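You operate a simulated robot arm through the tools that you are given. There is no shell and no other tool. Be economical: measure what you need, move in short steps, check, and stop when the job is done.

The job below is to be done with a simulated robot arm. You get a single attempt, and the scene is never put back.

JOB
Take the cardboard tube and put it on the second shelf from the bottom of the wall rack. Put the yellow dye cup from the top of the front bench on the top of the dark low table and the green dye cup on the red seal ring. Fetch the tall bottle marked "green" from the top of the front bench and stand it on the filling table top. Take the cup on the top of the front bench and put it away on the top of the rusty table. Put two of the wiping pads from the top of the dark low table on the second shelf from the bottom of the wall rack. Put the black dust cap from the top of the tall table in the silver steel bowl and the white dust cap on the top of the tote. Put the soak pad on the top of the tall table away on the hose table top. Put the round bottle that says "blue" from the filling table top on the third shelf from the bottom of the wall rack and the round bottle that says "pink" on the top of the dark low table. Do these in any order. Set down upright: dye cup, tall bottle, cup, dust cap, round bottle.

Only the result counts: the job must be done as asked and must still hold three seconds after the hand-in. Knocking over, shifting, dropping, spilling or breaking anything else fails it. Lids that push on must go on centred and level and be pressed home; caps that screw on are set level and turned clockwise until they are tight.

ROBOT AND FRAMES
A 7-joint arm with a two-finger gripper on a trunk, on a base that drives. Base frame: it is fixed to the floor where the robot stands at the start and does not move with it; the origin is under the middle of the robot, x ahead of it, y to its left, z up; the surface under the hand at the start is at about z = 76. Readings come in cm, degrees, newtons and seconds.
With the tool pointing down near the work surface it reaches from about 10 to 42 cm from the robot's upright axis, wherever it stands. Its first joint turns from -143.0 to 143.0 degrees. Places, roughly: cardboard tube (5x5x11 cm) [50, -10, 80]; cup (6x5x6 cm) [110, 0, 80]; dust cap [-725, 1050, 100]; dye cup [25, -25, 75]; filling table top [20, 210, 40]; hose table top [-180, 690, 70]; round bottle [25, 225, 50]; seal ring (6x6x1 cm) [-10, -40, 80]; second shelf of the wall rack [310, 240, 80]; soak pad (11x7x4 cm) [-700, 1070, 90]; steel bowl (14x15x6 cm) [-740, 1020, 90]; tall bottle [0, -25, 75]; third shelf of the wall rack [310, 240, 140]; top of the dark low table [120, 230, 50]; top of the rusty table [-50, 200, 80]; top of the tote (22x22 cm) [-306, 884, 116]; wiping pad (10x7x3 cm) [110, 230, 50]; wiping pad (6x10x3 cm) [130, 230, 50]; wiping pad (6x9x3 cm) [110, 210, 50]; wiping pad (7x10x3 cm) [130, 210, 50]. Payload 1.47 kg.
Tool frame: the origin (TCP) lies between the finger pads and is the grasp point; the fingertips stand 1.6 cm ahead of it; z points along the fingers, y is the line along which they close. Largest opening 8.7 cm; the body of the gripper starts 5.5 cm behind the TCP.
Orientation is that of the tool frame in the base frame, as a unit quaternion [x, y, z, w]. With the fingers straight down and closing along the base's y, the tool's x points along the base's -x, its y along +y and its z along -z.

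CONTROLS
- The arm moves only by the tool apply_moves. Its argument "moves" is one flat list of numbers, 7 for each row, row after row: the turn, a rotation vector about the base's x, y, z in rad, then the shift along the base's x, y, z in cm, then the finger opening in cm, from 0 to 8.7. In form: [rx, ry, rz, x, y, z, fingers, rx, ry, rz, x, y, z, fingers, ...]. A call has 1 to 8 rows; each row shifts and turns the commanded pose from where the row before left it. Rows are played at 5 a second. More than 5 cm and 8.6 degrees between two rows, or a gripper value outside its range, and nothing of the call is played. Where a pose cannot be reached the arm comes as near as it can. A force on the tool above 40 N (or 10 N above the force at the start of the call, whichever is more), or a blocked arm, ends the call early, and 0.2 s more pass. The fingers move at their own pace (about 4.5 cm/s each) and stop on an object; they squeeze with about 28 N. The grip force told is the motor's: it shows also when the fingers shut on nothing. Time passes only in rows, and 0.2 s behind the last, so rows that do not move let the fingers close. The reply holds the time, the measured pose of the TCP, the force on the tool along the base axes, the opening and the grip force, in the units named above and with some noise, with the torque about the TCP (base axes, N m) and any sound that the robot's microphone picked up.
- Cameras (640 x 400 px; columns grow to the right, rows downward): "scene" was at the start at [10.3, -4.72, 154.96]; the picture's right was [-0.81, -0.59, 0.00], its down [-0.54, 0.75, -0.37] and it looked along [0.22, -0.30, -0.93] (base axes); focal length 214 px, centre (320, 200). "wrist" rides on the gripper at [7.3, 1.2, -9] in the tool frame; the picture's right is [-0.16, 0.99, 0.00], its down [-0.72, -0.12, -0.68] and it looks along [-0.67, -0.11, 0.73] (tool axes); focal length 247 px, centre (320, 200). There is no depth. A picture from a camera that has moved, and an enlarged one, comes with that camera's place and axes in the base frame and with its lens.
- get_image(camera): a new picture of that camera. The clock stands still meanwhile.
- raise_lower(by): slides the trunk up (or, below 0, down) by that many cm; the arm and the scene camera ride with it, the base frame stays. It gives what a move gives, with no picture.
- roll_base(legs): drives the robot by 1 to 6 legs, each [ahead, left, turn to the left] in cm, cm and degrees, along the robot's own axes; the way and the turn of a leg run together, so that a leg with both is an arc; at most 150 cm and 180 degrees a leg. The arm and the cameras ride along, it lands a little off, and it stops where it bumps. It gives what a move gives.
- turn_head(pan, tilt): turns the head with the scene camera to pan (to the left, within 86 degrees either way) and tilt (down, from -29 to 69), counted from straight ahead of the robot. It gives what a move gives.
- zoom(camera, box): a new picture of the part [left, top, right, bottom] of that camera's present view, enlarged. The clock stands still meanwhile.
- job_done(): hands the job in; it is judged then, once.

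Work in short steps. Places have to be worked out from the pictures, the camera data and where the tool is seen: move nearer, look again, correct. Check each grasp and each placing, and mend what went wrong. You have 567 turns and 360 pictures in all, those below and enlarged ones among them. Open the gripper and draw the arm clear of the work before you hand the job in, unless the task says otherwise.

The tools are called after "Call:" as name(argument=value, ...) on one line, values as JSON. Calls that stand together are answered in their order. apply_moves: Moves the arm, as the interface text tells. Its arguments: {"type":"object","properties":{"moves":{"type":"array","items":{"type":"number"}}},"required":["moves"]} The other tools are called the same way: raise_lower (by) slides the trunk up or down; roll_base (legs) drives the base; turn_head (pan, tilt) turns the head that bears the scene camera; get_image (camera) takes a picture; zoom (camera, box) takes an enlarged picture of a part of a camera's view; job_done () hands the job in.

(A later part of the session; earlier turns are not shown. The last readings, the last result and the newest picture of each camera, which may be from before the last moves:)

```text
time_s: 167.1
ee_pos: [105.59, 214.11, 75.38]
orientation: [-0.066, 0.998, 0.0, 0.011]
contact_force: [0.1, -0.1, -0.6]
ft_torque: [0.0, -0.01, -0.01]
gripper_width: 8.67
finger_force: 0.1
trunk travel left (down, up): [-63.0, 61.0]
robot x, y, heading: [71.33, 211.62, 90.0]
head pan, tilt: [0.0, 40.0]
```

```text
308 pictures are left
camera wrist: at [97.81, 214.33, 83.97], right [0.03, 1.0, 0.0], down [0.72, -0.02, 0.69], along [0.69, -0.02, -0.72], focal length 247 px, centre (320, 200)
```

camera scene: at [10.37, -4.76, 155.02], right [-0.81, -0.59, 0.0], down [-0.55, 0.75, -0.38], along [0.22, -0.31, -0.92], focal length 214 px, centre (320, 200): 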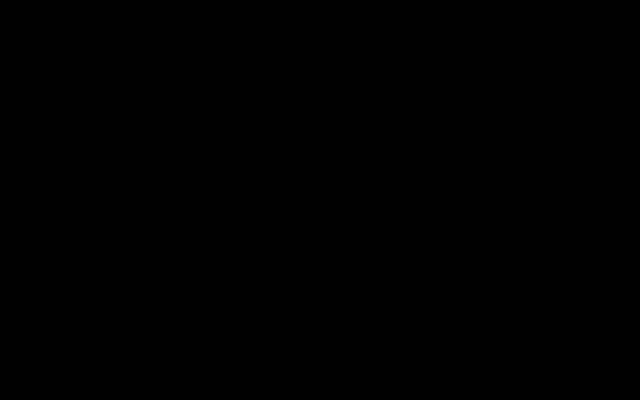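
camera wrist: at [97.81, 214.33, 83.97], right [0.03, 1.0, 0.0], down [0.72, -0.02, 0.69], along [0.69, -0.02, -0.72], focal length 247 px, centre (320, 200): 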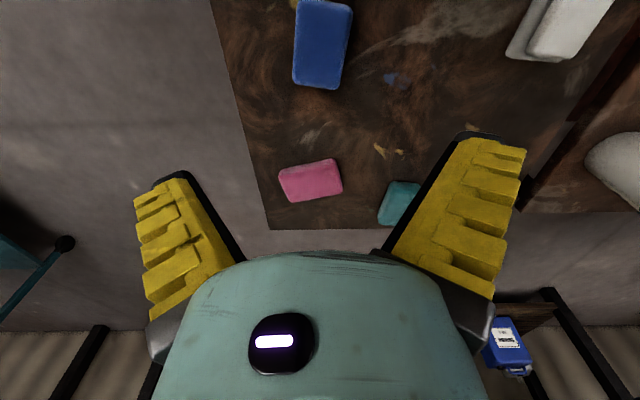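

Call:
apply_moves(moves=[0, 0, -0.148, -0.7, 0, 0, 8.7, 0, 0, -0.148, -0.7, 0, 0, 8.7, 0, 0, 0, 0, 0, 0, 8.7])

Call:
raise_lower(by=-17)

Call:
get_image(camera="wrist")

```text
time_s: 167.9
ee_pos: [104.11, 214.03, 75.31]
orientation: [0.082, 0.997, -0.001, 0.009]
contact_force: [-0.1, 0.8, 0.3]
ft_torque: [0.01, -0.02, 0.0]
gripper_width: 8.68
finger_force: 0.1
trunk travel left (down, up): [-63.0, 61.0]
robot x, y, heading: [71.82, 211.61, 89.8]
head pan, tilt: [0.0, 40.0]
```

```text
time_s: 169.8
ee_pos: [104.05, 214.01, 58.27]
orientation: [0.081, 0.997, -0.002, 0.009]
contact_force: [0.5, 0.3, -0.3]
ft_torque: [-0.01, -0.01, -0.02]
gripper_width: 8.69
finger_force: 0.1
trunk travel left (down, up): [-46.0, 78.0]
robot x, y, heading: [71.57, 211.85, 89.8]
head pan, tilt: [0.0, 40.0]
```

```text
307 pictures are left
camera wrist: at [96.78, 216.51, 66.97], right [0.32, 0.95, 0.0], down [0.68, -0.23, 0.69], along [0.66, -0.22, -0.72], focal length 247 px, centre (320, 200)
```

wrist: 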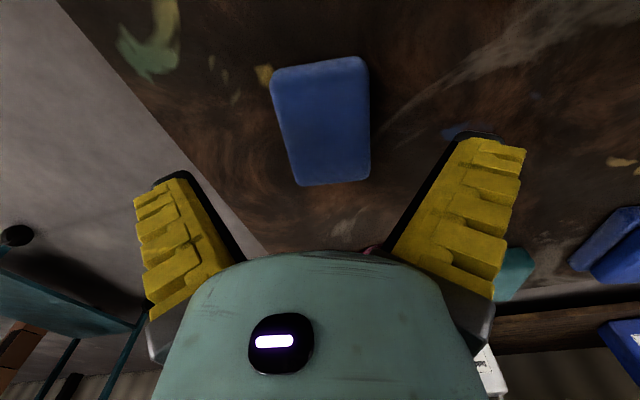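

Call:
raise_lower(by=-6)

Call:
apply_moves(moves=[0, 0, 0, 0, 0, 0, 5, 0, 0, 0, 0, 0, 0, 3, 0, 0, 0, 0, 0, 0, 3, 0, 0, 0, 0, 0, 0, 3])

Call:
raise_lower(by=40)

Call:
get_image(camera="wrist")

```text
time_s: 170.8
ee_pos: [104.1, 214.08, 52.32]
orientation: [0.081, 0.997, -0.002, 0.011]
contact_force: [0.3, 0.6, -0.5]
ft_torque: [-0.03, 0.0, -0.01]
gripper_width: 8.72
finger_force: 0.0
trunk travel left (down, up): [-40.0, 84.0]
robot x, y, heading: [71.84, 211.71, 89.8]
head pan, tilt: [0.0, 40.0]
```

```text
time_s: 171.8
ee_pos: [104.1, 214.04, 52.42]
orientation: [0.081, 0.997, -0.001, 0.01]
contact_force: [-0.6, 0.0, -0.2]
ft_torque: [0.01, -0.01, 0.0]
gripper_width: 5.77
finger_force: 28.4
trunk travel left (down, up): [-40.0, 84.0]
robot x, y, heading: [71.7, 211.77, 90.0]
head pan, tilt: [0.0, 40.0]
```

```text
time_s: 175.7
ee_pos: [104.06, 213.99, 92.31]
orientation: [0.081, 0.997, -0.002, 0.009]
contact_force: [-0.3, -0.4, 0.0]
ft_torque: [0.03, 0.01, 0.01]
gripper_width: 5.8
finger_force: 28.5
trunk travel left (down, up): [-80.0, 44.0]
robot x, y, heading: [71.89, 211.73, 90.0]
head pan, tilt: [0.0, 40.0]
```

```text
306 pictures are left
camera wrist: at [96.77, 216.51, 100.95], right [0.32, 0.95, 0.0], down [0.68, -0.23, 0.69], along [0.66, -0.22, -0.72], focal length 247 px, centre (320, 200)
```

wrist: 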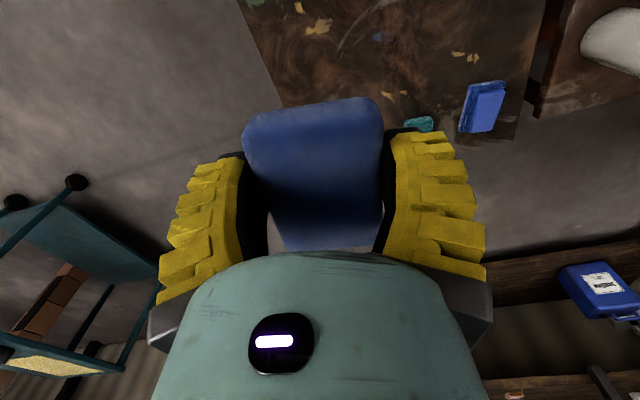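

Blue pad held. I drive back to the rack at y≈248 and tilt as before.

Call:
raise_lower(by=20)

Call:
roll_base(legs=[[35.5, -128, 0]])

Call:
apply_moves(moves=[0, 0, 0.148, 0, 0, 0, 3, 0, -0.14, 0, 1, 0, 0, 3, 0, -0.14, 0, 1, 0, 0, 3, 0, -0.14, 0, 1, 0, 0, 3, 0, -0.14, 0, 1, 0, 0, 3, 0, -0.14, 0, 1, 0, 0, 3, 0, -0.14, 0, 0, 0, 0, 3, 0, -0.14, 0, 0, 0, 0, 3])

Call:
apply_moves(moves=[0, -0.14, 0, 0, 0, 0, 3, 0, 0, 0, 1, 0, 0, 3, 0, 0, 0, 0, 0, 0, 3])

Call:
get_image(camera="wrist")

```text
time_s: 177.8
ee_pos: [104.07, 214.05, 112.29]
orientation: [0.082, 0.997, -0.001, 0.01]
contact_force: [0.5, -0.2, 0.4]
ft_torque: [-0.01, -0.01, -0.02]
gripper_width: 5.78
finger_force: 27.1
trunk travel left (down, up): [-100.0, 24.0]
robot x, y, heading: [71.81, 211.89, 89.9]
head pan, tilt: [0.0, 40.0]
```

```text
time_s: 184.6
ee_pos: [234.14, 250.87, 112.43]
orientation: [0.075, 0.997, -0.002, 0.009]
contact_force: [0.4, -0.5, -0.2]
ft_torque: [0.02, 0.0, -0.01]
gripper_width: 5.78
finger_force: 28.0
trunk travel left (down, up): [-100.0, 24.0]
robot x, y, heading: [202.33, 248.37, 90.8]
head pan, tilt: [0.0, 40.0]
```

```text
time_s: 186.4
ee_pos: [239.13, 250.91, 112.46]
orientation: [0.001, 0.877, -0.001, 0.48]
contact_force: [0.3, 0.4, 0.0]
ft_torque: [0.0, 0.04, 0.03]
gripper_width: 5.75
finger_force: 28.1
trunk travel left (down, up): [-100.0, 24.0]
robot x, y, heading: [201.86, 248.13, 90.4]
head pan, tilt: [0.0, 40.0]
```

```text
time_s: 187.2
ee_pos: [240.22, 250.75, 112.38]
orientation: [0.002, 0.842, -0.001, 0.539]
contact_force: [0.0, -0.3, -0.3]
ft_torque: [0.02, 0.0, -0.02]
gripper_width: 5.73
finger_force: 27.7
trunk travel left (down, up): [-100.0, 24.0]
robot x, y, heading: [201.81, 248.33, 90.6]
head pan, tilt: [0.0, 40.0]
```

```text
305 pictures are left
camera wrist: at [228.81, 252.09, 109.29], right [0.07, 0.99, 0.14], down [-0.32, -0.11, 0.94], along [0.95, -0.11, 0.3], focal length 247 px, centre (320, 200)
```

wrist: 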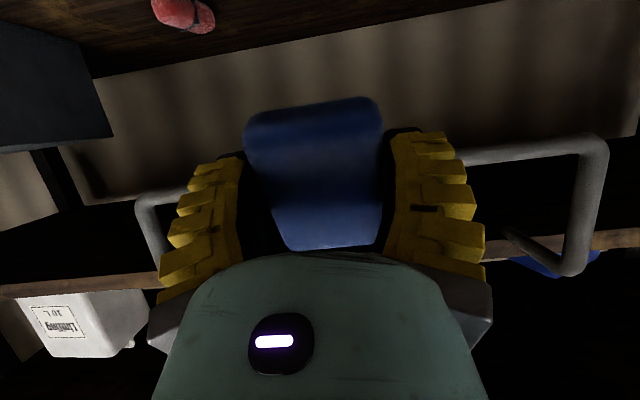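

I see a metal rail at about x 257, z 116, spanning y 226–279 in front of the third shelf; that was the obstruction. I copy the earlier low, tilted entry.

Call:
apply_moves(moves=[0, 0, 0, 0.6, -0.5, -1.3, 3, 0, 0, 0, 0.6, -0.5, -1.3, 3, 0, 0, 0, 0, 0, 0, 3])

Call:
raise_lower(by=-18.5)

Call:
roll_base(legs=[[-0.5, -33, -0.5]])

```text
time_s: 188.0
ee_pos: [241.19, 249.96, 110.18]
orientation: [-0.001, 0.842, 0.0, 0.54]
contact_force: [-0.3, 1.2, -0.9]
ft_torque: [-0.01, 0.02, 0.02]
gripper_width: 5.75
finger_force: 28.5
out of reach, approached as far as the arm can: row 2
trunk travel left (down, up): [-100.0, 24.0]
robot x, y, heading: [202.02, 248.02, 90.5]
head pan, tilt: [0.0, 40.0]
```

```text
time_s: 190.0
ee_pos: [241.18, 249.88, 91.65]
orientation: [0.001, 0.842, -0.001, 0.539]
contact_force: [0.1, 0.9, 0.7]
ft_torque: [-0.01, 0.03, 0.01]
gripper_width: 5.72
finger_force: 27.7
trunk travel left (down, up): [-81.5, 42.5]
robot x, y, heading: [201.97, 247.86, 90.5]
head pan, tilt: [0.0, 40.0]
```

```text
time_s: 192.2
ee_pos: [274.15, 248.95, 91.79]
orientation: [0.007, 0.842, -0.005, 0.539]
contact_force: [-0.1, -0.5, -0.4]
ft_torque: [-0.03, 0.02, -0.02]
gripper_width: 5.73
finger_force: 28.2
trunk travel left (down, up): [-81.5, 42.5]
robot x, y, heading: [234.74, 247.7, 89.9]
head pan, tilt: [0.0, 40.0]
```

Call:
raise_lower(by=-5.2)

Call:
apply_moves(moves=[0, 0, 0, 0, 0, 0, 7, 0, 0, 0, 0, 0, 0, 8.7, 0, 0, 0, 0, 0, 0, 8.7, 0, 0, 0, 0, 0, 0, 8.7])

Call:
get_image(camera="wrist")

```text
time_s: 193.2
ee_pos: [274.06, 248.94, 86.46]
orientation: [0.008, 0.842, -0.005, 0.54]
contact_force: [0.3, 0.7, -0.7]
ft_torque: [-0.01, -0.02, 0.02]
gripper_width: 5.73
finger_force: 27.8
trunk travel left (down, up): [-76.3, 47.7]
robot x, y, heading: [234.65, 247.39, 89.4]
head pan, tilt: [0.0, 40.0]
```

```text
time_s: 194.2
ee_pos: [274.09, 249.03, 86.42]
orientation: [0.006, 0.842, -0.004, 0.54]
contact_force: [0.6, -0.5, -0.2]
ft_torque: [0.0, -0.01, 0.01]
gripper_width: 8.7
finger_force: 0.1
trunk travel left (down, up): [-76.3, 47.7]
robot x, y, heading: [235.04, 247.81, 89.9]
head pan, tilt: [0.0, 40.0]
```

```text
304 pictures are left
camera wrist: at [262.83, 250.39, 83.41], right [0.08, 0.99, 0.14], down [-0.32, -0.11, 0.94], along [0.94, -0.12, 0.3], focal length 247 px, centre (320, 200)
```

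wrist: 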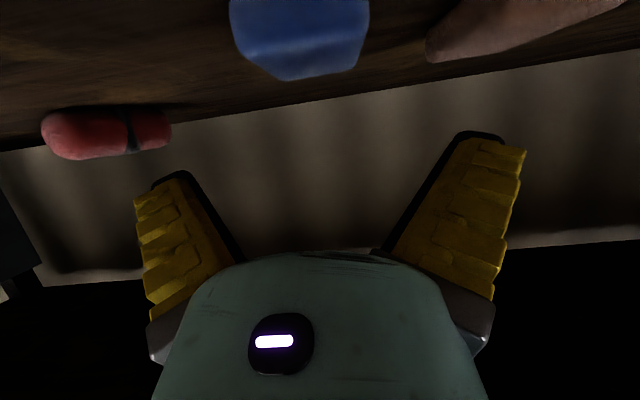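

Both pads are down flat. I rise a bit, back out, and confirm.

Call:
raise_lower(by=3)

Call:
roll_base(legs=[[0, 36, 0]])

Call:
get_image(camera="wrist")

```text
time_s: 194.9
ee_pos: [274.1, 248.9, 89.42]
orientation: [0.007, 0.842, -0.004, 0.539]
contact_force: [-0.4, 0.2, 0.7]
ft_torque: [-0.01, 0.02, -0.04]
gripper_width: 8.68
finger_force: 0.0
trunk travel left (down, up): [-79.3, 44.7]
robot x, y, heading: [234.72, 247.56, 89.9]
head pan, tilt: [0.0, 40.0]
```

```text
time_s: 197.2
ee_pos: [238.88, 249.09, 89.53]
orientation: [0.007, 0.842, -0.004, 0.539]
contact_force: [0.2, -0.3, 0.5]
ft_torque: [0.0, 0.0, -0.01]
gripper_width: 8.72
finger_force: 0.1
trunk travel left (down, up): [-79.3, 44.7]
robot x, y, heading: [199.23, 247.53, 90.2]
head pan, tilt: [0.0, 40.0]
```

```text
303 pictures are left
camera wrist: at [227.49, 250.54, 86.41], right [0.08, 0.99, 0.14], down [-0.32, -0.11, 0.94], along [0.94, -0.12, 0.3], focal length 247 px, centre (320, 200)
```

wrist: 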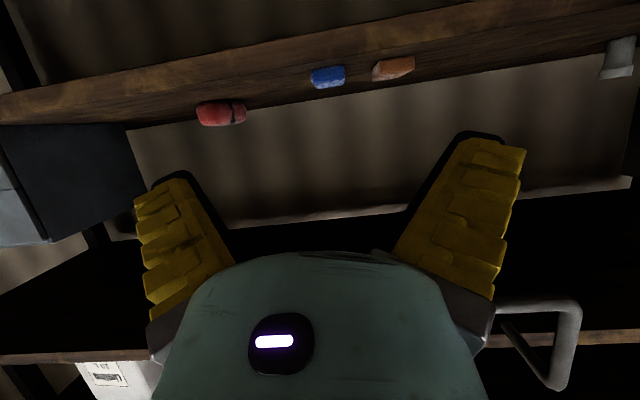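

While here I survey the third shelf: trunk up, arm up.

Call:
raise_lower(by=40)

Call:
apply_moves(moves=[0, 0.1, 0, -1, 0, 3, 8.7, 0, 0.1, 0, -1, 0, 3, 8.7, 0, 0.1, 0, -1, 0, 3, 8.7, 0, 0.1, 0, -1, 0, 3, 8.7, 0, 0.1, 0, 0, 0, 3, 8.7, 0, 0, 0, 0, 0, 3, 8.7])

Call:
get_image(camera="wrist")

```text
time_s: 201.0
ee_pos: [238.75, 249.13, 129.53]
orientation: [0.007, 0.842, -0.004, 0.54]
contact_force: [-0.3, 0.2, -0.3]
ft_torque: [-0.01, 0.01, 0.0]
gripper_width: 8.69
finger_force: 0.0
trunk travel left (down, up): [-119.3, 4.7]
robot x, y, heading: [199.51, 248.04, 90.0]
head pan, tilt: [0.0, 40.0]
```

```text
time_s: 202.6
ee_pos: [241.15, 247.59, 145.13]
orientation: [-0.035, 0.948, 0.004, 0.315]
contact_force: [0.9, -0.6, -0.2]
ft_torque: [-0.03, -0.01, 0.01]
gripper_width: 8.7
finger_force: 0.0
out of reach, approached as far as the arm can: row 3, 4, 5, 6
trunk travel left (down, up): [-119.3, 4.7]
robot x, y, heading: [199.43, 248.03, 89.7]
head pan, tilt: [0.0, 40.0]
stopped in row 6: the arm was blocked; the commanded pose is now the measured one
```

```text
302 pictures are left
camera wrist: at [229.89, 248.12, 147.85], right [0.06, 1.0, 0.08], down [0.18, -0.09, 0.98], along [0.98, -0.04, -0.18], focal length 247 px, centre (320, 200)
```

wrist: 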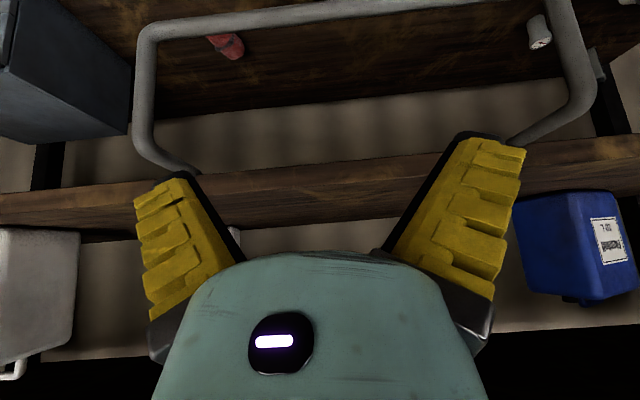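

Third shelf top is at z≈141; free around y 220–275 near its front. I level the tool and drive to the south side of the filling table with the camera facing +y.

Call:
roll_base(legs=[[0, 40, 0], [0, 0, 90], [67, 49, 0], [67, 49, 0]])

Call:
get_image(camera="wrist")

```text
time_s: 217.1
ee_pos: [25.0, 191.41, 145.23]
orientation: [0.696, -0.645, -0.226, -0.219]
contact_force: [-0.4, -0.1, -0.4]
ft_torque: [-0.02, 0.0, 0.0]
gripper_width: 8.69
finger_force: 0.1
trunk travel left (down, up): [-119.3, 4.7]
robot x, y, heading: [24.8, 149.77, 179.9]
head pan, tilt: [0.0, 40.0]
```

```text
301 pictures are left
camera wrist: at [24.52, 180.28, 147.84], right [-1.0, 0.06, 0.08], down [0.09, 0.18, 0.98], along [0.04, 0.98, -0.18], focal length 247 px, centre (320, 200)
```

wrist: 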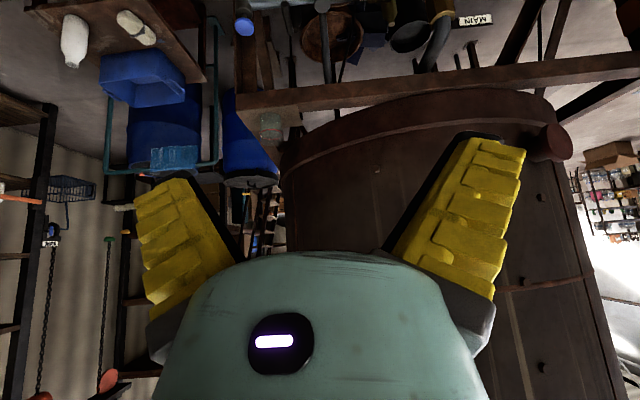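

Call:
apply_moves(moves=[-0.13, 0, 0, 0, -1, 0, 8.7, -0.13, 0, 0, 0, -1, 0, 8.7, -0.13, 0, 0, 0, -1, 0, 8.7, -0.13, 0, 0, 0, -1, 0, 8.7, -0.13, 0, 0, 0, -1, 0, 8.7, 0, 0, 0, 0, 0, 0, 8.7])

Call:
get_image(camera="wrist")

```text
time_s: 218.0
ee_pos: [22.83, 193.99, 148.1]
orientation: [0.706, -0.694, -0.131, -0.057]
contact_force: [0.2, 0.6, 0.5]
ft_torque: [-0.05, 0.01, -0.03]
gripper_width: 8.68
finger_force: 0.0
out of reach, approached as far as the arm can: row 1, 2, 4
trunk travel left (down, up): [-119.3, 4.7]
robot x, y, heading: [24.94, 149.49, 179.8]
head pan, tilt: [0.0, 40.0]
stopped in row 4: the arm was blocked; the commanded pose is now the measured one
```

```text
300 pictures are left
camera wrist: at [22.49, 184.67, 154.66], right [-0.98, 0.12, 0.14], down [0.19, 0.52, 0.83], along [0.03, 0.84, -0.54], focal length 247 px, centre (320, 200)
```

wrist: 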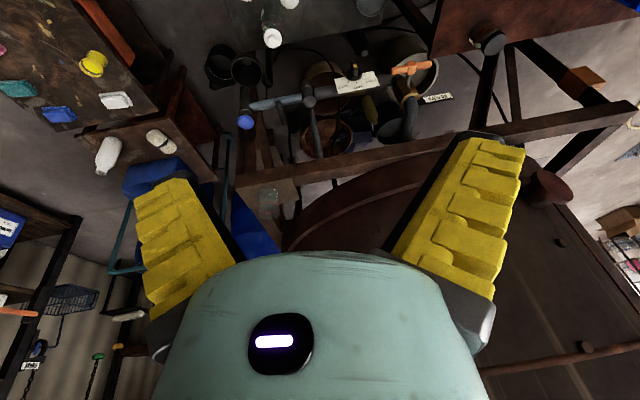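

The arm is cramped up high. I lower it within its range and then finish levelling.

Call:
apply_moves(moves=[0, 0, 0, 0, -2, -4, 8.7, 0, 0, 0, 0, -2, -4, 8.7, 0, 0, 0, 0, -2, -4, 8.7, 0, 0, 0, 0, -2, -4, 8.7, -0.13, 0, 0, 0, -1, -2, 8.7, -0.1, 0, 0, 0, -1, -2, 8.7, 0, 0, 0, 0, 0, 0, 8.7])

Call:
get_image(camera="wrist")

```text
time_s: 219.6
ee_pos: [22.41, 183.59, 128.25]
orientation: [0.707, -0.705, -0.051, 0.024]
contact_force: [0.6, 0.3, -0.8]
ft_torque: [0.0, 0.01, 0.0]
gripper_width: 8.7
finger_force: 0.0
out of reach, approached as far as the arm can: row 6
trunk travel left (down, up): [-119.3, 4.7]
robot x, y, heading: [24.68, 149.43, 179.9]
head pan, tilt: [0.0, 40.0]
```

```text
299 pictures are left
camera wrist: at [22.0, 176.12, 136.87], right [-0.98, 0.16, 0.11], down [0.19, 0.7, 0.69], along [0.03, 0.7, -0.71], focal length 247 px, centre (320, 200)
```

wrist: 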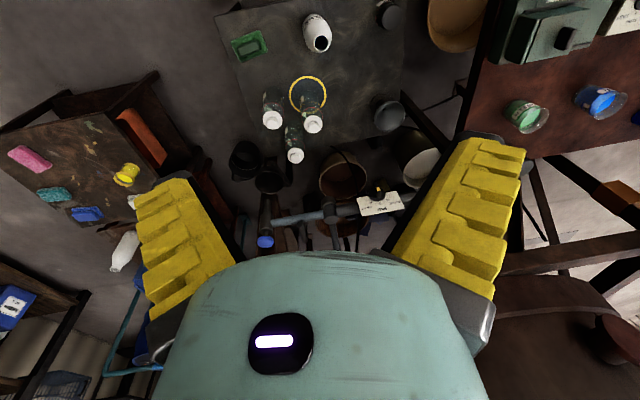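

Call:
zoom(camera="wrist", box=[210, 0, 430, 170])

```text
2.35 times, centred on (320, 85) of wrist
camera zoom: at [22.0, 176.12, 136.87], right [-0.98, 0.16, 0.11], down [0.19, 0.7, 0.69], along [0.03, 0.7, -0.71], focal length 581 px, centre (320, 471)
```

zoom: 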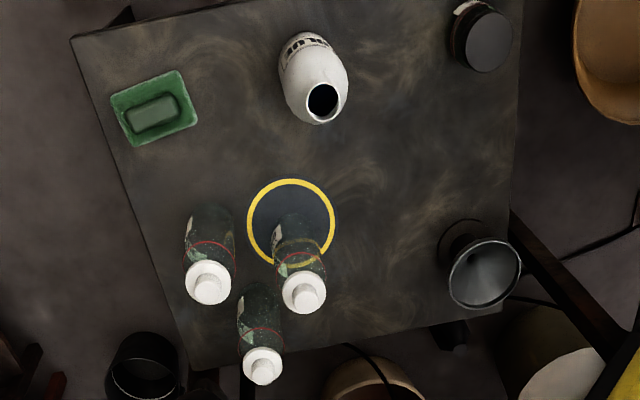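

Three capped round bottles stand near (34,210), (22,214), (29,225), labels facing +x. I go to their +x side, camera looking −x, to read the labels.

Call:
roll_base(legs=[[0, 0, 90], [-62, 70, 0]])

Call:
raise_lower(by=-40)

Call:
get_image(camera="wrist")

```text
time_s: 228.3
ee_pos: [60.57, 208.83, 128.36]
orientation: [0.998, 0.0, -0.019, 0.053]
contact_force: [0.7, -0.2, 0.4]
ft_torque: [-0.01, -0.02, 0.0]
gripper_width: 8.68
finger_force: 0.0
trunk travel left (down, up): [-119.3, 4.7]
robot x, y, heading: [94.65, 211.09, -90.1]
head pan, tilt: [0.0, 40.0]
```

```text
time_s: 232.1
ee_pos: [60.68, 208.71, 88.38]
orientation: [0.998, -0.001, -0.019, 0.053]
contact_force: [0.2, -0.6, 0.9]
ft_torque: [0.0, -0.03, 0.03]
gripper_width: 8.68
finger_force: 0.1
trunk travel left (down, up): [-79.3, 44.7]
robot x, y, heading: [94.45, 210.83, -90.8]
head pan, tilt: [0.0, 40.0]
```

```text
297 pictures are left
camera wrist: at [68.14, 208.53, 96.88], right [-0.16, -0.98, 0.11], down [-0.7, 0.19, 0.69], along [-0.7, 0.03, -0.71], focal length 247 px, centre (320, 200)
```

wrist: 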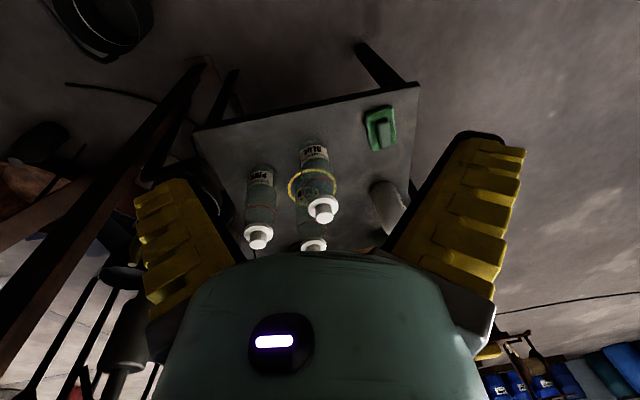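

Call:
zoom(camera="wrist", box=[235, 130, 355, 210])

```text
5.00 times, centred on (295, 170) of wrist
camera zoom: at [68.14, 208.53, 96.88], right [-0.16, -0.98, 0.11], down [-0.7, 0.19, 0.69], along [-0.7, 0.03, -0.71], focal length 1235 px, centre (445, 350)
```

zoom: 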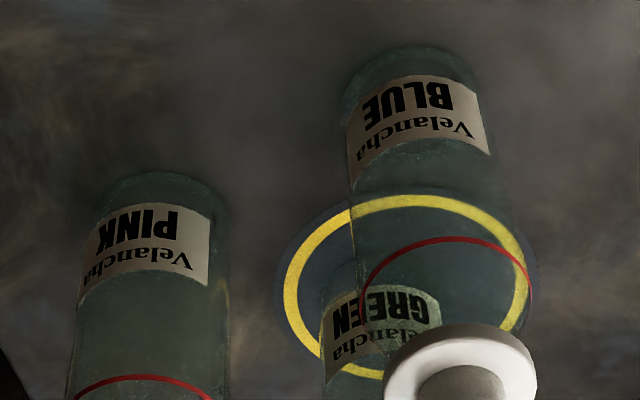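

Labels read: BLUE at ≈(34,210), PINK at ≈(29,225), GREEN behind at (22,214). I fix a small roll, tilt the tool and lower for a side view to measure the bottles.

Call:
apply_moves(moves=[0.106, 0, 0, 0, 0, 0, 8.7, 0, 0.14, 0, 0, 0, 0, 8.7, 0, 0.14, 0, 0, 0, 0, 8.7, 0, 0.14, 0, 0, 0, 0, 8.7, 0, 0.14, 0, 0, 0, 0, 8.7, 0, 0.14, 0, 0, 0, 0, 8.7, 0, 0.14, 0, 0, 0, 0, 8.7, 0, 0, 0, 0, 0, 0, 8.7])

Call:
raise_lower(by=-24)

Call:
get_image(camera="wrist")

```text
time_s: 233.9
ee_pos: [60.68, 208.66, 88.28]
orientation: [0.905, 0.0, -0.426, 0.0]
contact_force: [-0.7, -0.1, -0.1]
ft_torque: [0.0, -0.02, -0.01]
gripper_width: 8.72
finger_force: 0.2
trunk travel left (down, up): [-79.3, 44.7]
robot x, y, heading: [94.71, 210.96, -90.1]
head pan, tilt: [0.0, 40.0]
```

```text
time_s: 236.4
ee_pos: [60.54, 208.79, 64.35]
orientation: [0.905, 0.0, -0.426, 0.0]
contact_force: [0.9, 0.8, 0.0]
ft_torque: [0.01, -0.01, -0.02]
gripper_width: 8.69
finger_force: 0.2
trunk travel left (down, up): [-55.3, 68.7]
robot x, y, heading: [94.22, 211.09, -90.4]
head pan, tilt: [0.0, 40.0]
```

```text
295 pictures are left
camera wrist: at [72.09, 207.61, 64.23], right [-0.1, -0.99, 0.12], down [0.06, 0.12, 0.99], along [-0.99, 0.11, 0.05], focal length 247 px, centre (320, 200)
```

wrist: 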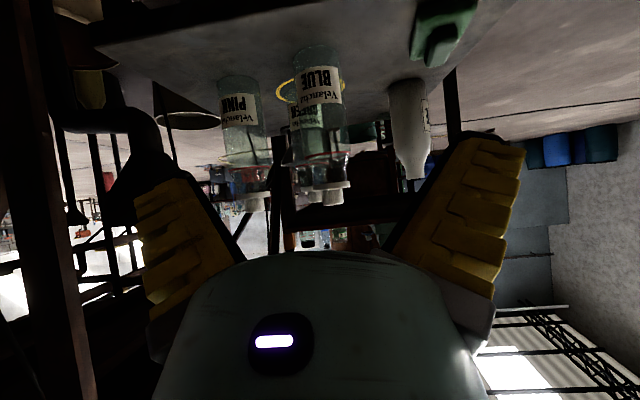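

Call:
zoom(camera="wrist", box=[190, 20, 390, 220])

```text
2.00 times, centred on (290, 120) of wrist
camera zoom: at [72.09, 207.61, 64.23], right [-0.1, -0.99, 0.12], down [0.06, 0.12, 0.99], along [-0.99, 0.11, 0.05], focal length 494 px, centre (380, 360)
```

zoom: 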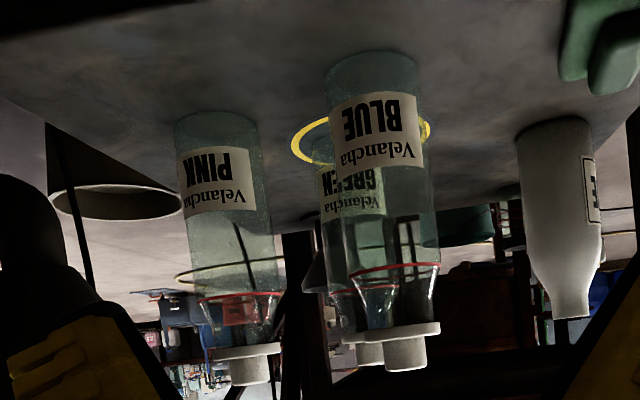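

Bottles: body ≈7.4 cm wide, 19 tall to the shoulder, 27 total. Before picking I test whether the arm can hold z≈149 at a 65° tilt for the third shelf.

Call:
apply_moves(moves=[0, 0.13, 0, 0, 0, 0, 8.7, 0, 0.13, 0, 0, 0, 0, 8.7, 0, 0, 0, -3, 0, 0, 8.7, 0, 0, 0, -2.5, 0, 0, 8.7, 0, 0, 0, 0, 0, 3, 8.7, 0, 0, 0, 0, 0, 3, 8.7, 0, 0, 0, 0, 0, 3, 8.7, 0, 0, 0, 0, 0, 3, 8.7])

```text
time_s: 238.2
ee_pos: [56.02, 209.22, 75.92]
orientation: [0.841, 0.001, -0.541, 0.001]
contact_force: [0.8, -0.6, 0.1]
ft_torque: [-0.03, 0.05, 0.01]
gripper_width: 8.72
finger_force: 0.1
out of reach, approached as far as the arm can: row 4, 8
trunk travel left (down, up): [-55.3, 68.7]
robot x, y, heading: [94.82, 211.24, -90.2]
head pan, tilt: [0.0, 40.0]
```

The limit seems to be the arm's folding; reaching farther out should allow more height. I test extending outward and up.

Call:
apply_moves(moves=[0, 0, 0, -3, 0, 2, 8.7, 0, 0, 0, -3, 0, 2.5, 8.7, 0, 0, 0, -3, 0, 3, 8.7, 0, 0, 0, -3, 0, 3, 8.7, 0, 0, 0, -2, 0, 3, 8.7, 0, 0, 0, 0, 0, 3, 8.7, 0, 0, 0, 0, 0, 0, 8.7])

```text
time_s: 239.8
ee_pos: [41.39, 209.49, 91.4]
orientation: [0.843, 0.0, -0.539, 0.001]
contact_force: [-0.6, -1.1, -0.3]
ft_torque: [0.02, 0.02, 0.01]
gripper_width: 8.68
finger_force: 0.0
out of reach, approached as far as the arm can: row 6
trunk travel left (down, up): [-55.3, 68.7]
robot x, y, heading: [94.86, 210.81, -90.3]
head pan, tilt: [0.0, 40.0]
```

That works (r≈53, rel. height up to +127). Now set up for BLUE: I back off 14 cm and bring the arm down.

Call:
roll_base(legs=[[0, 14, 0]])

Call:
apply_moves(moves=[0, 0, 0, 0, 0, -4, 8.7, 0, 0, 0, 0, 0, -4, 8.7, 0, 0, 0, 0, 0, -4, 8.7, 0, 0, 0, 0, 0, -4, 8.7, 0, 0, 0, 1, 0, -4, 8.7, 0, 0, 0, 1, 0, -4, 8.7, 0, 0, 0, 1, 0, -3, 8.7, 0, 0, 0, 0, 0, 0, 8.7])

Call:
raise_lower(by=-10)

Call:
get_image(camera="wrist")

```text
time_s: 241.2
ee_pos: [55.39, 209.45, 91.47]
orientation: [0.842, -0.001, -0.539, 0.0]
contact_force: [0.3, -0.4, 0.4]
ft_torque: [0.01, 0.02, 0.02]
gripper_width: 8.7
finger_force: 0.1
trunk travel left (down, up): [-55.3, 68.7]
robot x, y, heading: [108.9, 211.04, -90.3]
head pan, tilt: [0.0, 40.0]
```

```text
time_s: 242.9
ee_pos: [58.95, 208.57, 71.71]
orientation: [0.843, 0.007, -0.538, 0.005]
contact_force: [-0.3, 0.8, -0.5]
ft_torque: [-0.04, -0.01, 0.0]
gripper_width: 8.72
finger_force: 0.0
out of reach, approached as far as the arm can: row 4, 5, 6, 7
trunk travel left (down, up): [-55.3, 68.7]
robot x, y, heading: [108.61, 211.33, -90.3]
head pan, tilt: [0.0, 40.0]
```

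```text
time_s: 244.3
ee_pos: [58.98, 208.69, 61.9]
orientation: [0.842, 0.006, -0.539, 0.004]
contact_force: [0.1, -0.4, -0.3]
ft_torque: [0.02, 0.01, 0.0]
gripper_width: 8.7
finger_force: 0.0
trunk travel left (down, up): [-45.3, 78.7]
robot x, y, heading: [108.78, 210.77, -90.5]
head pan, tilt: [0.0, 40.0]
```

```text
293 pictures are left
camera wrist: at [70.02, 207.84, 58.88], right [-0.05, -0.99, 0.14], down [0.31, 0.12, 0.94], along [-0.95, 0.09, 0.3], focal length 247 px, centre (320, 200)
```

wrist: 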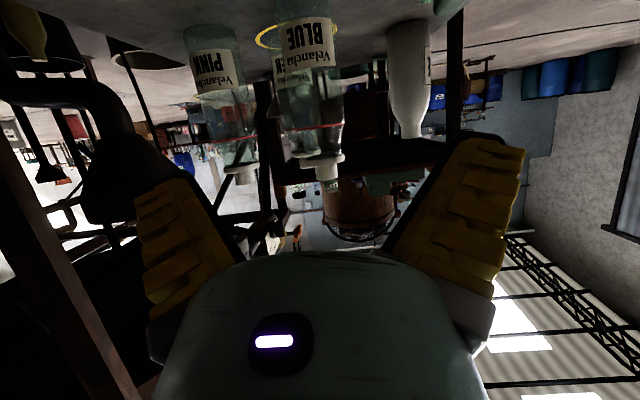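

BLUE's axis is at y≈210.1. I shift sideways +1.4 and forward 14, then lower to grip height z≈48.5.

Call:
roll_base(legs=[[-1.4, -13.5, 0.4]])

Call:
raise_lower(by=-6)

Call:
raise_lower(by=-7.2)

Call:
get_image(camera="wrist")

```text
time_s: 245.6
ee_pos: [45.24, 209.84, 62.08]
orientation: [0.842, 0.011, -0.539, 0.006]
contact_force: [-0.2, -1.0, 0.4]
ft_torque: [0.0, -0.02, 0.05]
gripper_width: 8.72
finger_force: 0.1
trunk travel left (down, up): [-45.3, 78.7]
robot x, y, heading: [94.99, 212.3, -90.1]
head pan, tilt: [0.0, 40.0]
```

```text
time_s: 246.6
ee_pos: [45.2, 209.6, 56.07]
orientation: [0.842, 0.012, -0.539, 0.007]
contact_force: [-0.6, -0.9, -0.1]
ft_torque: [-0.02, 0.01, -0.03]
gripper_width: 8.68
finger_force: 0.0
trunk travel left (down, up): [-39.3, 84.7]
robot x, y, heading: [94.93, 212.43, -90.0]
head pan, tilt: [0.0, 40.0]
```

```text
time_s: 247.7
ee_pos: [45.11, 209.64, 48.59]
orientation: [0.842, 0.012, -0.539, 0.007]
contact_force: [0.2, -0.6, 0.0]
ft_torque: [0.0, -0.01, -0.02]
gripper_width: 8.72
finger_force: 0.0
trunk travel left (down, up): [-32.1, 91.9]
robot x, y, heading: [95.0, 212.12, -89.9]
head pan, tilt: [0.0, 40.0]
```

```text
292 pictures are left
camera wrist: at [56.24, 208.86, 45.76], right [-0.04, -0.99, 0.14], down [0.31, 0.12, 0.94], along [-0.95, 0.08, 0.3], focal length 247 px, centre (320, 200)
```

wrist: 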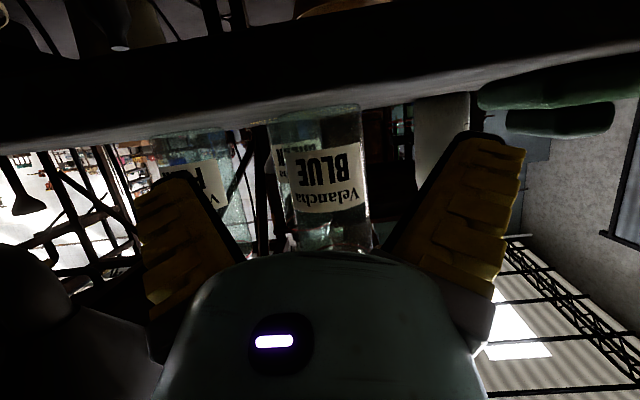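

The table top is actually at z≈44.5, so I raise to z≈54 for clearance, shift +0.4 in y, and advance partway.

Call:
raise_lower(by=5.2)

Call:
roll_base(legs=[[-0.4, -6, 0]])

Call:
get_image(camera="wrist")

```text
time_s: 248.6
ee_pos: [45.24, 209.59, 53.99]
orientation: [0.842, 0.012, -0.539, 0.007]
contact_force: [-0.6, -0.6, 0.4]
ft_torque: [0.01, -0.04, 0.02]
gripper_width: 8.73
finger_force: 0.0
trunk travel left (down, up): [-37.3, 86.7]
robot x, y, heading: [95.04, 212.12, -89.7]
head pan, tilt: [0.0, 40.0]
```

```text
time_s: 249.6
ee_pos: [39.25, 210.05, 54.04]
orientation: [0.842, 0.012, -0.539, 0.006]
contact_force: [-0.8, 0.4, -0.4]
ft_torque: [0.02, 0.03, -0.01]
gripper_width: 8.68
finger_force: 0.0
trunk travel left (down, up): [-37.3, 86.7]
robot x, y, heading: [88.77, 212.53, -89.9]
head pan, tilt: [0.0, 40.0]
```

```text
291 pictures are left
camera wrist: at [50.3, 209.28, 50.97], right [-0.04, -0.99, 0.14], down [0.31, 0.12, 0.94], along [-0.95, 0.08, 0.3], focal length 247 px, centre (320, 200)
```

wrist: 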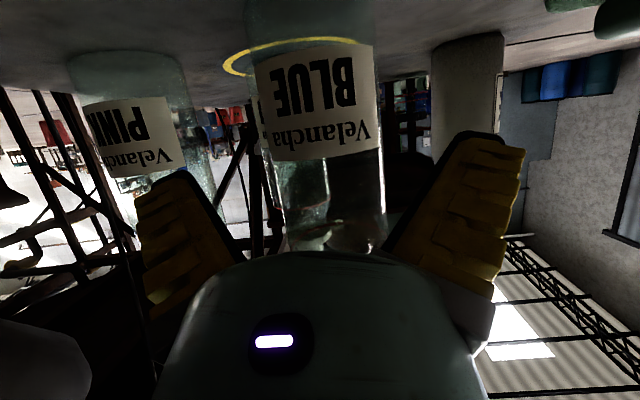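

Alignment is within 0.2 cm. I advance 4.4 cm to the grip.

Call:
roll_base(legs=[[0.1, -4.4, 0]])

Call:
get_image(camera="wrist")

```text
time_s: 250.5
ee_pos: [37.42, 209.47, 53.65]
orientation: [0.843, 0.011, -0.538, 0.009]
contact_force: [-0.1, -0.3, 1.0]
ft_torque: [-0.02, -0.03, 0.01]
gripper_width: 8.71
finger_force: 0.1
trunk travel left (down, up): [-37.3, 86.7]
robot x, y, heading: [86.41, 212.66, -90.4]
head pan, tilt: [0.0, 40.0]
stopped in leg 1: the robot was blocked; the commanded pose is now the measured one
```

```text
290 pictures are left
camera wrist: at [48.5, 208.68, 50.69], right [-0.04, -0.99, 0.15], down [0.31, 0.13, 0.94], along [-0.95, 0.08, 0.3], focal length 247 px, centre (320, 200)
```

wrist: 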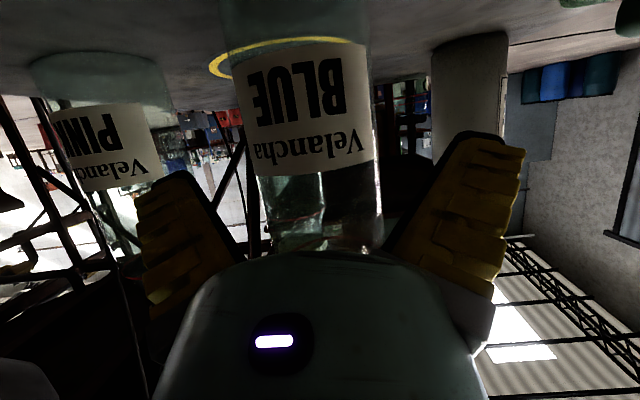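

The base got blocked on its +y side by something. I finish the remaining 2.6 cm with the arm, correcting y by +0.45.

Call:
apply_moves(moves=[0, 0, 0, -0.8, 0.45, 0, 8.7, 0, 0, 0, -0.9, 0, 0.1, 8.7, 0, 0, 0, -0.9, 0, 0.1, 8.7, 0, 0, 0, 0, 0, 0, 8.7])

Call:
get_image(camera="wrist")

```text
time_s: 251.5
ee_pos: [37.49, 209.34, 53.59]
orientation: [0.843, 0.011, -0.537, 0.008]
contact_force: [0.6, 0.2, 0.2]
ft_torque: [0.03, -0.02, -0.03]
gripper_width: 8.71
finger_force: 0.0
out of reach, approached as far as the arm can: row 1, 2, 3
trunk travel left (down, up): [-37.3, 86.7]
robot x, y, heading: [86.34, 212.35, -90.2]
head pan, tilt: [0.0, 40.0]
```

```text
289 pictures are left
camera wrist: at [48.6, 208.68, 50.71], right [-0.04, -0.99, 0.15], down [0.31, 0.13, 0.94], along [-0.95, 0.08, 0.3], focal length 247 px, centre (320, 200)
```

wrist: 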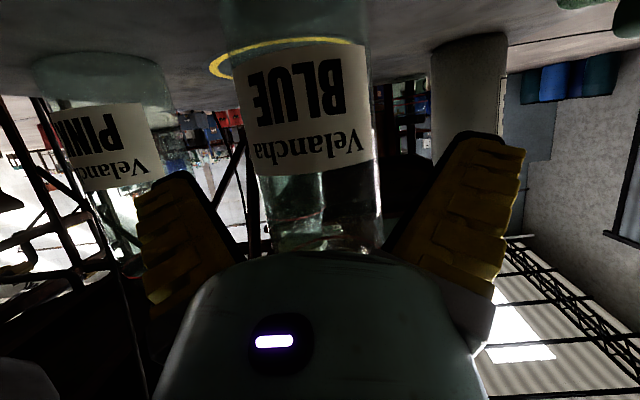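

The arm is at its stretch limit here. I'll approach BLUE from the south instead: back off, raise, and go around with heading 180.

Call:
roll_base(legs=[[0, 14, 0]])

Call:
raise_lower(by=40)

Call:
roll_base(legs=[[60, 0, 0], [0, 0, -90], [66, 0, 0]])

Call:
get_image(camera="wrist")

```text
time_s: 252.8
ee_pos: [50.0, 209.61, 54.19]
orientation: [0.841, 0.013, -0.54, 0.008]
contact_force: [-0.4, -0.2, -1.0]
ft_torque: [-0.02, 0.04, 0.01]
gripper_width: 8.7
finger_force: 0.1
trunk travel left (down, up): [-37.3, 86.7]
robot x, y, heading: [99.72, 212.59, -90.2]
head pan, tilt: [0.0, 40.0]
```

```text
time_s: 256.7
ee_pos: [50.07, 209.56, 94.16]
orientation: [0.841, 0.015, -0.54, 0.009]
contact_force: [0.6, 1.1, 0.1]
ft_torque: [-0.01, -0.02, -0.01]
gripper_width: 8.69
finger_force: 0.1
trunk travel left (down, up): [-77.3, 46.7]
robot x, y, heading: [100.24, 212.57, -90.1]
head pan, tilt: [0.0, 40.0]
```

```text
time_s: 267.1
ee_pos: [32.79, 202.66, 94.22]
orientation: [0.604, -0.586, -0.387, -0.376]
contact_force: [0.1, 0.7, 0.4]
ft_torque: [0.02, 0.0, 0.02]
gripper_width: 8.72
finger_force: 0.1
trunk travel left (down, up): [-77.3, 46.7]
robot x, y, heading: [35.69, 152.19, 179.5]
head pan, tilt: [0.0, 40.0]
```

```text
288 pictures are left
camera wrist: at [31.87, 191.46, 91.03], right [-0.99, 0.04, 0.14], down [0.12, -0.31, 0.94], along [0.08, 0.95, 0.31], focal length 247 px, centre (320, 200)
```

wrist: 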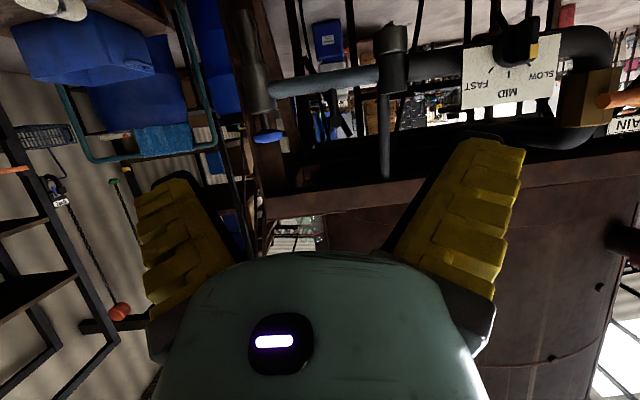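

A filling pipe stands at y≈229, z≈77–92; working from the south keeps clear of it. I back off 13 cm and lower to grip height.

Call:
roll_base(legs=[[-1.2, 13, 0.5]])

Call:
raise_lower(by=-39)

Call:
get_image(camera="wrist")

```text
time_s: 268.4
ee_pos: [33.61, 189.65, 94.13]
orientation: [0.606, -0.583, -0.389, -0.375]
contact_force: [0.0, 0.7, -0.7]
ft_torque: [0.0, -0.01, 0.01]
gripper_width: 8.7
finger_force: 0.0
trunk travel left (down, up): [-77.3, 46.7]
robot x, y, heading: [36.85, 139.61, -179.7]
head pan, tilt: [0.0, 40.0]
```

```text
time_s: 272.1
ee_pos: [33.7, 189.77, 55.08]
orientation: [0.606, -0.584, -0.389, -0.375]
contact_force: [-0.9, -0.4, 0.1]
ft_torque: [0.0, -0.01, 0.01]
gripper_width: 8.69
finger_force: 0.1
trunk travel left (down, up): [-38.3, 85.7]
robot x, y, heading: [36.19, 139.56, -179.9]
head pan, tilt: [0.0, 40.0]
```

```text
287 pictures are left
camera wrist: at [32.74, 178.52, 52.04], right [-0.99, 0.03, 0.14], down [0.13, -0.31, 0.94], along [0.07, 0.95, 0.31], focal length 247 px, centre (320, 200)
```

wrist: 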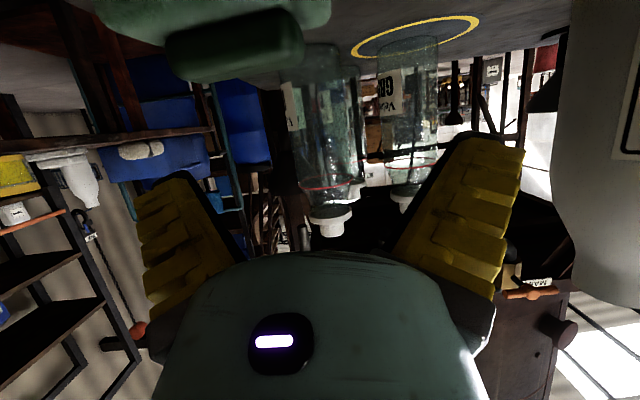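

Call:
zoom(camera="wrist", box=[250, 20, 450, 250])

```text
1.74 times, centred on (350, 135) of wrist
camera zoom: at [32.74, 178.52, 52.04], right [-0.99, 0.03, 0.14], down [0.13, -0.31, 0.94], along [0.07, 0.95, 0.31], focal length 430 px, centre (268, 313)
```

zoom: 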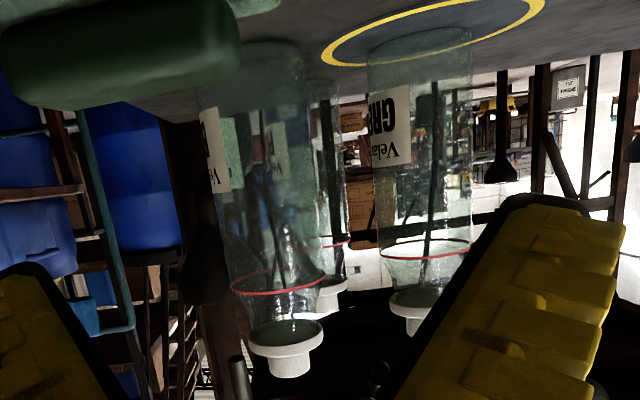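

BLUE: x≈34.05, width ≈7.0. I reduce tilt to ≈52° so that the camera clears the green tray, correct x by +0.35, and look.

Call:
apply_moves(moves=[-0.113, 0, 0, 0.2, 0, 0, 8.7, -0.113, 0, 0, 0.2, 0, 0, 8.7, 0, 0, 0, 0, 0, 0, 8.7])

Call:
roll_base(legs=[[0, -12, 0]])

Call:
get_image(camera="wrist")

```text
time_s: 272.9
ee_pos: [34.08, 189.6, 55.2]
orientation: [0.644, -0.624, -0.32, -0.306]
contact_force: [-0.3, 0.2, 0.0]
ft_torque: [0.0, 0.04, 0.01]
gripper_width: 8.67
finger_force: 0.0
trunk travel left (down, up): [-38.3, 85.7]
robot x, y, heading: [36.7, 139.54, -179.8]
head pan, tilt: [0.0, 40.0]
```

```text
time_s: 274.1
ee_pos: [33.99, 201.53, 55.08]
orientation: [0.644, -0.624, -0.32, -0.305]
contact_force: [0.0, 0.7, -0.3]
ft_torque: [0.02, 0.02, -0.03]
gripper_width: 8.71
finger_force: 0.0
trunk travel left (down, up): [-38.3, 85.7]
robot x, y, heading: [36.63, 151.55, -180.1]
head pan, tilt: [0.0, 40.0]
```

```text
285 pictures are left
camera wrist: at [33.11, 190.11, 54.61], right [-0.99, 0.06, 0.13], down [0.13, -0.09, 0.99], along [0.07, 0.99, 0.09], focal length 247 px, centre (320, 200)
```

wrist: 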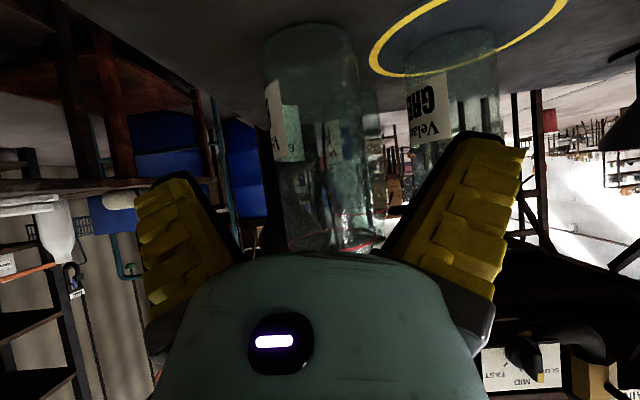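

Centred. I advance 7.4 cm.

Call:
roll_base(legs=[[-0.1, -7.4, 0]])

Call:
get_image(camera="wrist")

```text
time_s: 275.2
ee_pos: [33.85, 208.79, 55.2]
orientation: [0.645, -0.623, -0.321, -0.305]
contact_force: [0.3, -0.5, -0.7]
ft_torque: [-0.04, 0.0, 0.01]
gripper_width: 8.72
finger_force: 0.0
trunk travel left (down, up): [-38.3, 85.7]
robot x, y, heading: [36.97, 159.07, -179.8]
head pan, tilt: [0.0, 40.0]
```

```text
284 pictures are left
camera wrist: at [33.16, 197.4, 54.63], right [-0.99, 0.06, 0.13], down [0.13, -0.1, 0.99], along [0.07, 0.99, 0.09], focal length 247 px, centre (320, 200)
```

wrist: 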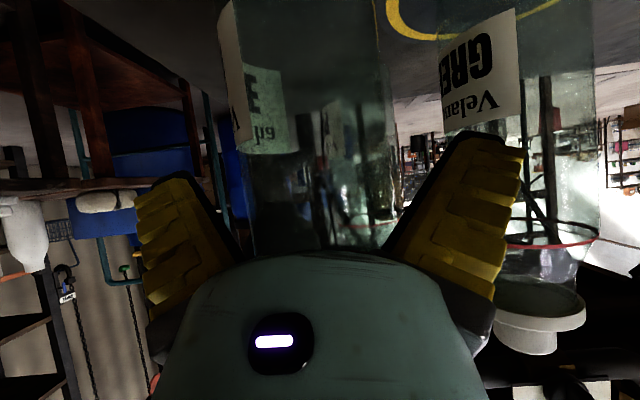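

Call:
apply_moves(moves=[0, 0, 0, 0, 0, 0, 6.8, 0, 0, 0, 0, 0, 0, 4, 0, 0, 0, 0, 0, 0, 4, 0, 0, 0, 0, 0, 0, 4])

Call:
raise_lower(by=2)

Call:
get_image(camera="wrist")

```text
time_s: 276.2
ee_pos: [34.1, 208.84, 55.08]
orientation: [0.645, -0.623, -0.32, -0.305]
contact_force: [0.1, 0.1, 0.7]
ft_torque: [0.1, -0.01, -0.03]
gripper_width: 6.76
finger_force: 28.3
trunk travel left (down, up): [-38.3, 85.7]
robot x, y, heading: [36.97, 158.8, -179.8]
head pan, tilt: [0.0, 40.0]
```

```text
time_s: 276.8
ee_pos: [33.98, 208.77, 57.07]
orientation: [0.645, -0.624, -0.32, -0.304]
contact_force: [-0.2, -0.3, -4.7]
ft_torque: [-0.02, 0.02, 0.02]
gripper_width: 6.76
finger_force: 28.0
trunk travel left (down, up): [-40.3, 83.7]
robot x, y, heading: [36.93, 158.71, -180.1]
head pan, tilt: [0.0, 40.0]
```

```text
283 pictures are left
camera wrist: at [33.16, 197.26, 56.58], right [-0.99, 0.06, 0.13], down [0.13, -0.09, 0.99], along [0.07, 0.99, 0.08], focal length 247 px, centre (320, 200)
```

wrist: 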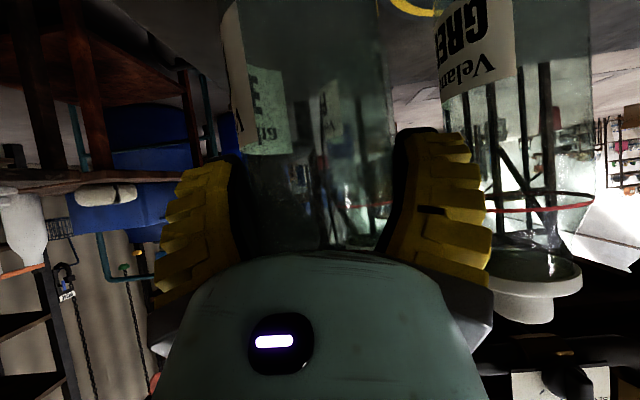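

Held securely (≈4.5 N). I raise, back out, lift the arm and drive toward the rack, facing +x.

Call:
raise_lower(by=40)

Call:
roll_base(legs=[[0, 25, 0]])

Call:
raise_lower(by=40)

Call:
apply_moves(moves=[0, 0, 0, 0, 0, 3, 4, 0, 0, 0, 0, 0, 3, 4, 0, 0, 0, 0, 1, 3, 4, 0, 0, 0, 0, 1, 3, 4, 0, 0, 0, 0, 0, 0, 4])

```text
time_s: 280.7
ee_pos: [34.01, 208.89, 97.16]
orientation: [0.645, -0.623, -0.321, -0.305]
contact_force: [-0.3, 0.5, -3.9]
ft_torque: [-0.04, 0.0, 0.01]
gripper_width: 6.76
finger_force: 28.1
trunk travel left (down, up): [-80.3, 43.7]
robot x, y, heading: [37.29, 158.91, -179.6]
head pan, tilt: [0.0, 40.0]
```

```text
time_s: 282.5
ee_pos: [34.25, 183.86, 96.98]
orientation: [0.643, -0.625, -0.32, -0.305]
contact_force: [0.1, -0.6, -4.3]
ft_torque: [-0.07, 0.02, -0.03]
gripper_width: 6.73
finger_force: 27.9
trunk travel left (down, up): [-80.3, 43.7]
robot x, y, heading: [37.07, 133.48, 180.0]
head pan, tilt: [0.0, 40.0]
```

```text
time_s: 286.3
ee_pos: [34.31, 183.85, 137.03]
orientation: [0.643, -0.625, -0.32, -0.305]
contact_force: [0.6, -0.1, -3.0]
ft_torque: [-0.02, 0.0, 0.01]
gripper_width: 6.72
finger_force: 27.8
trunk travel left (down, up): [-120.3, 3.7]
robot x, y, heading: [37.29, 134.12, 180.0]
head pan, tilt: [0.0, 40.0]
```

```text
time_s: 287.5
ee_pos: [34.45, 185.86, 149.09]
orientation: [0.643, -0.626, -0.319, -0.306]
contact_force: [-0.1, 0.3, -3.6]
ft_torque: [-0.03, -0.02, 0.0]
gripper_width: 6.73
finger_force: 28.2
trunk travel left (down, up): [-120.3, 3.7]
robot x, y, heading: [36.81, 133.68, 180.0]
head pan, tilt: [0.0, 40.0]
```

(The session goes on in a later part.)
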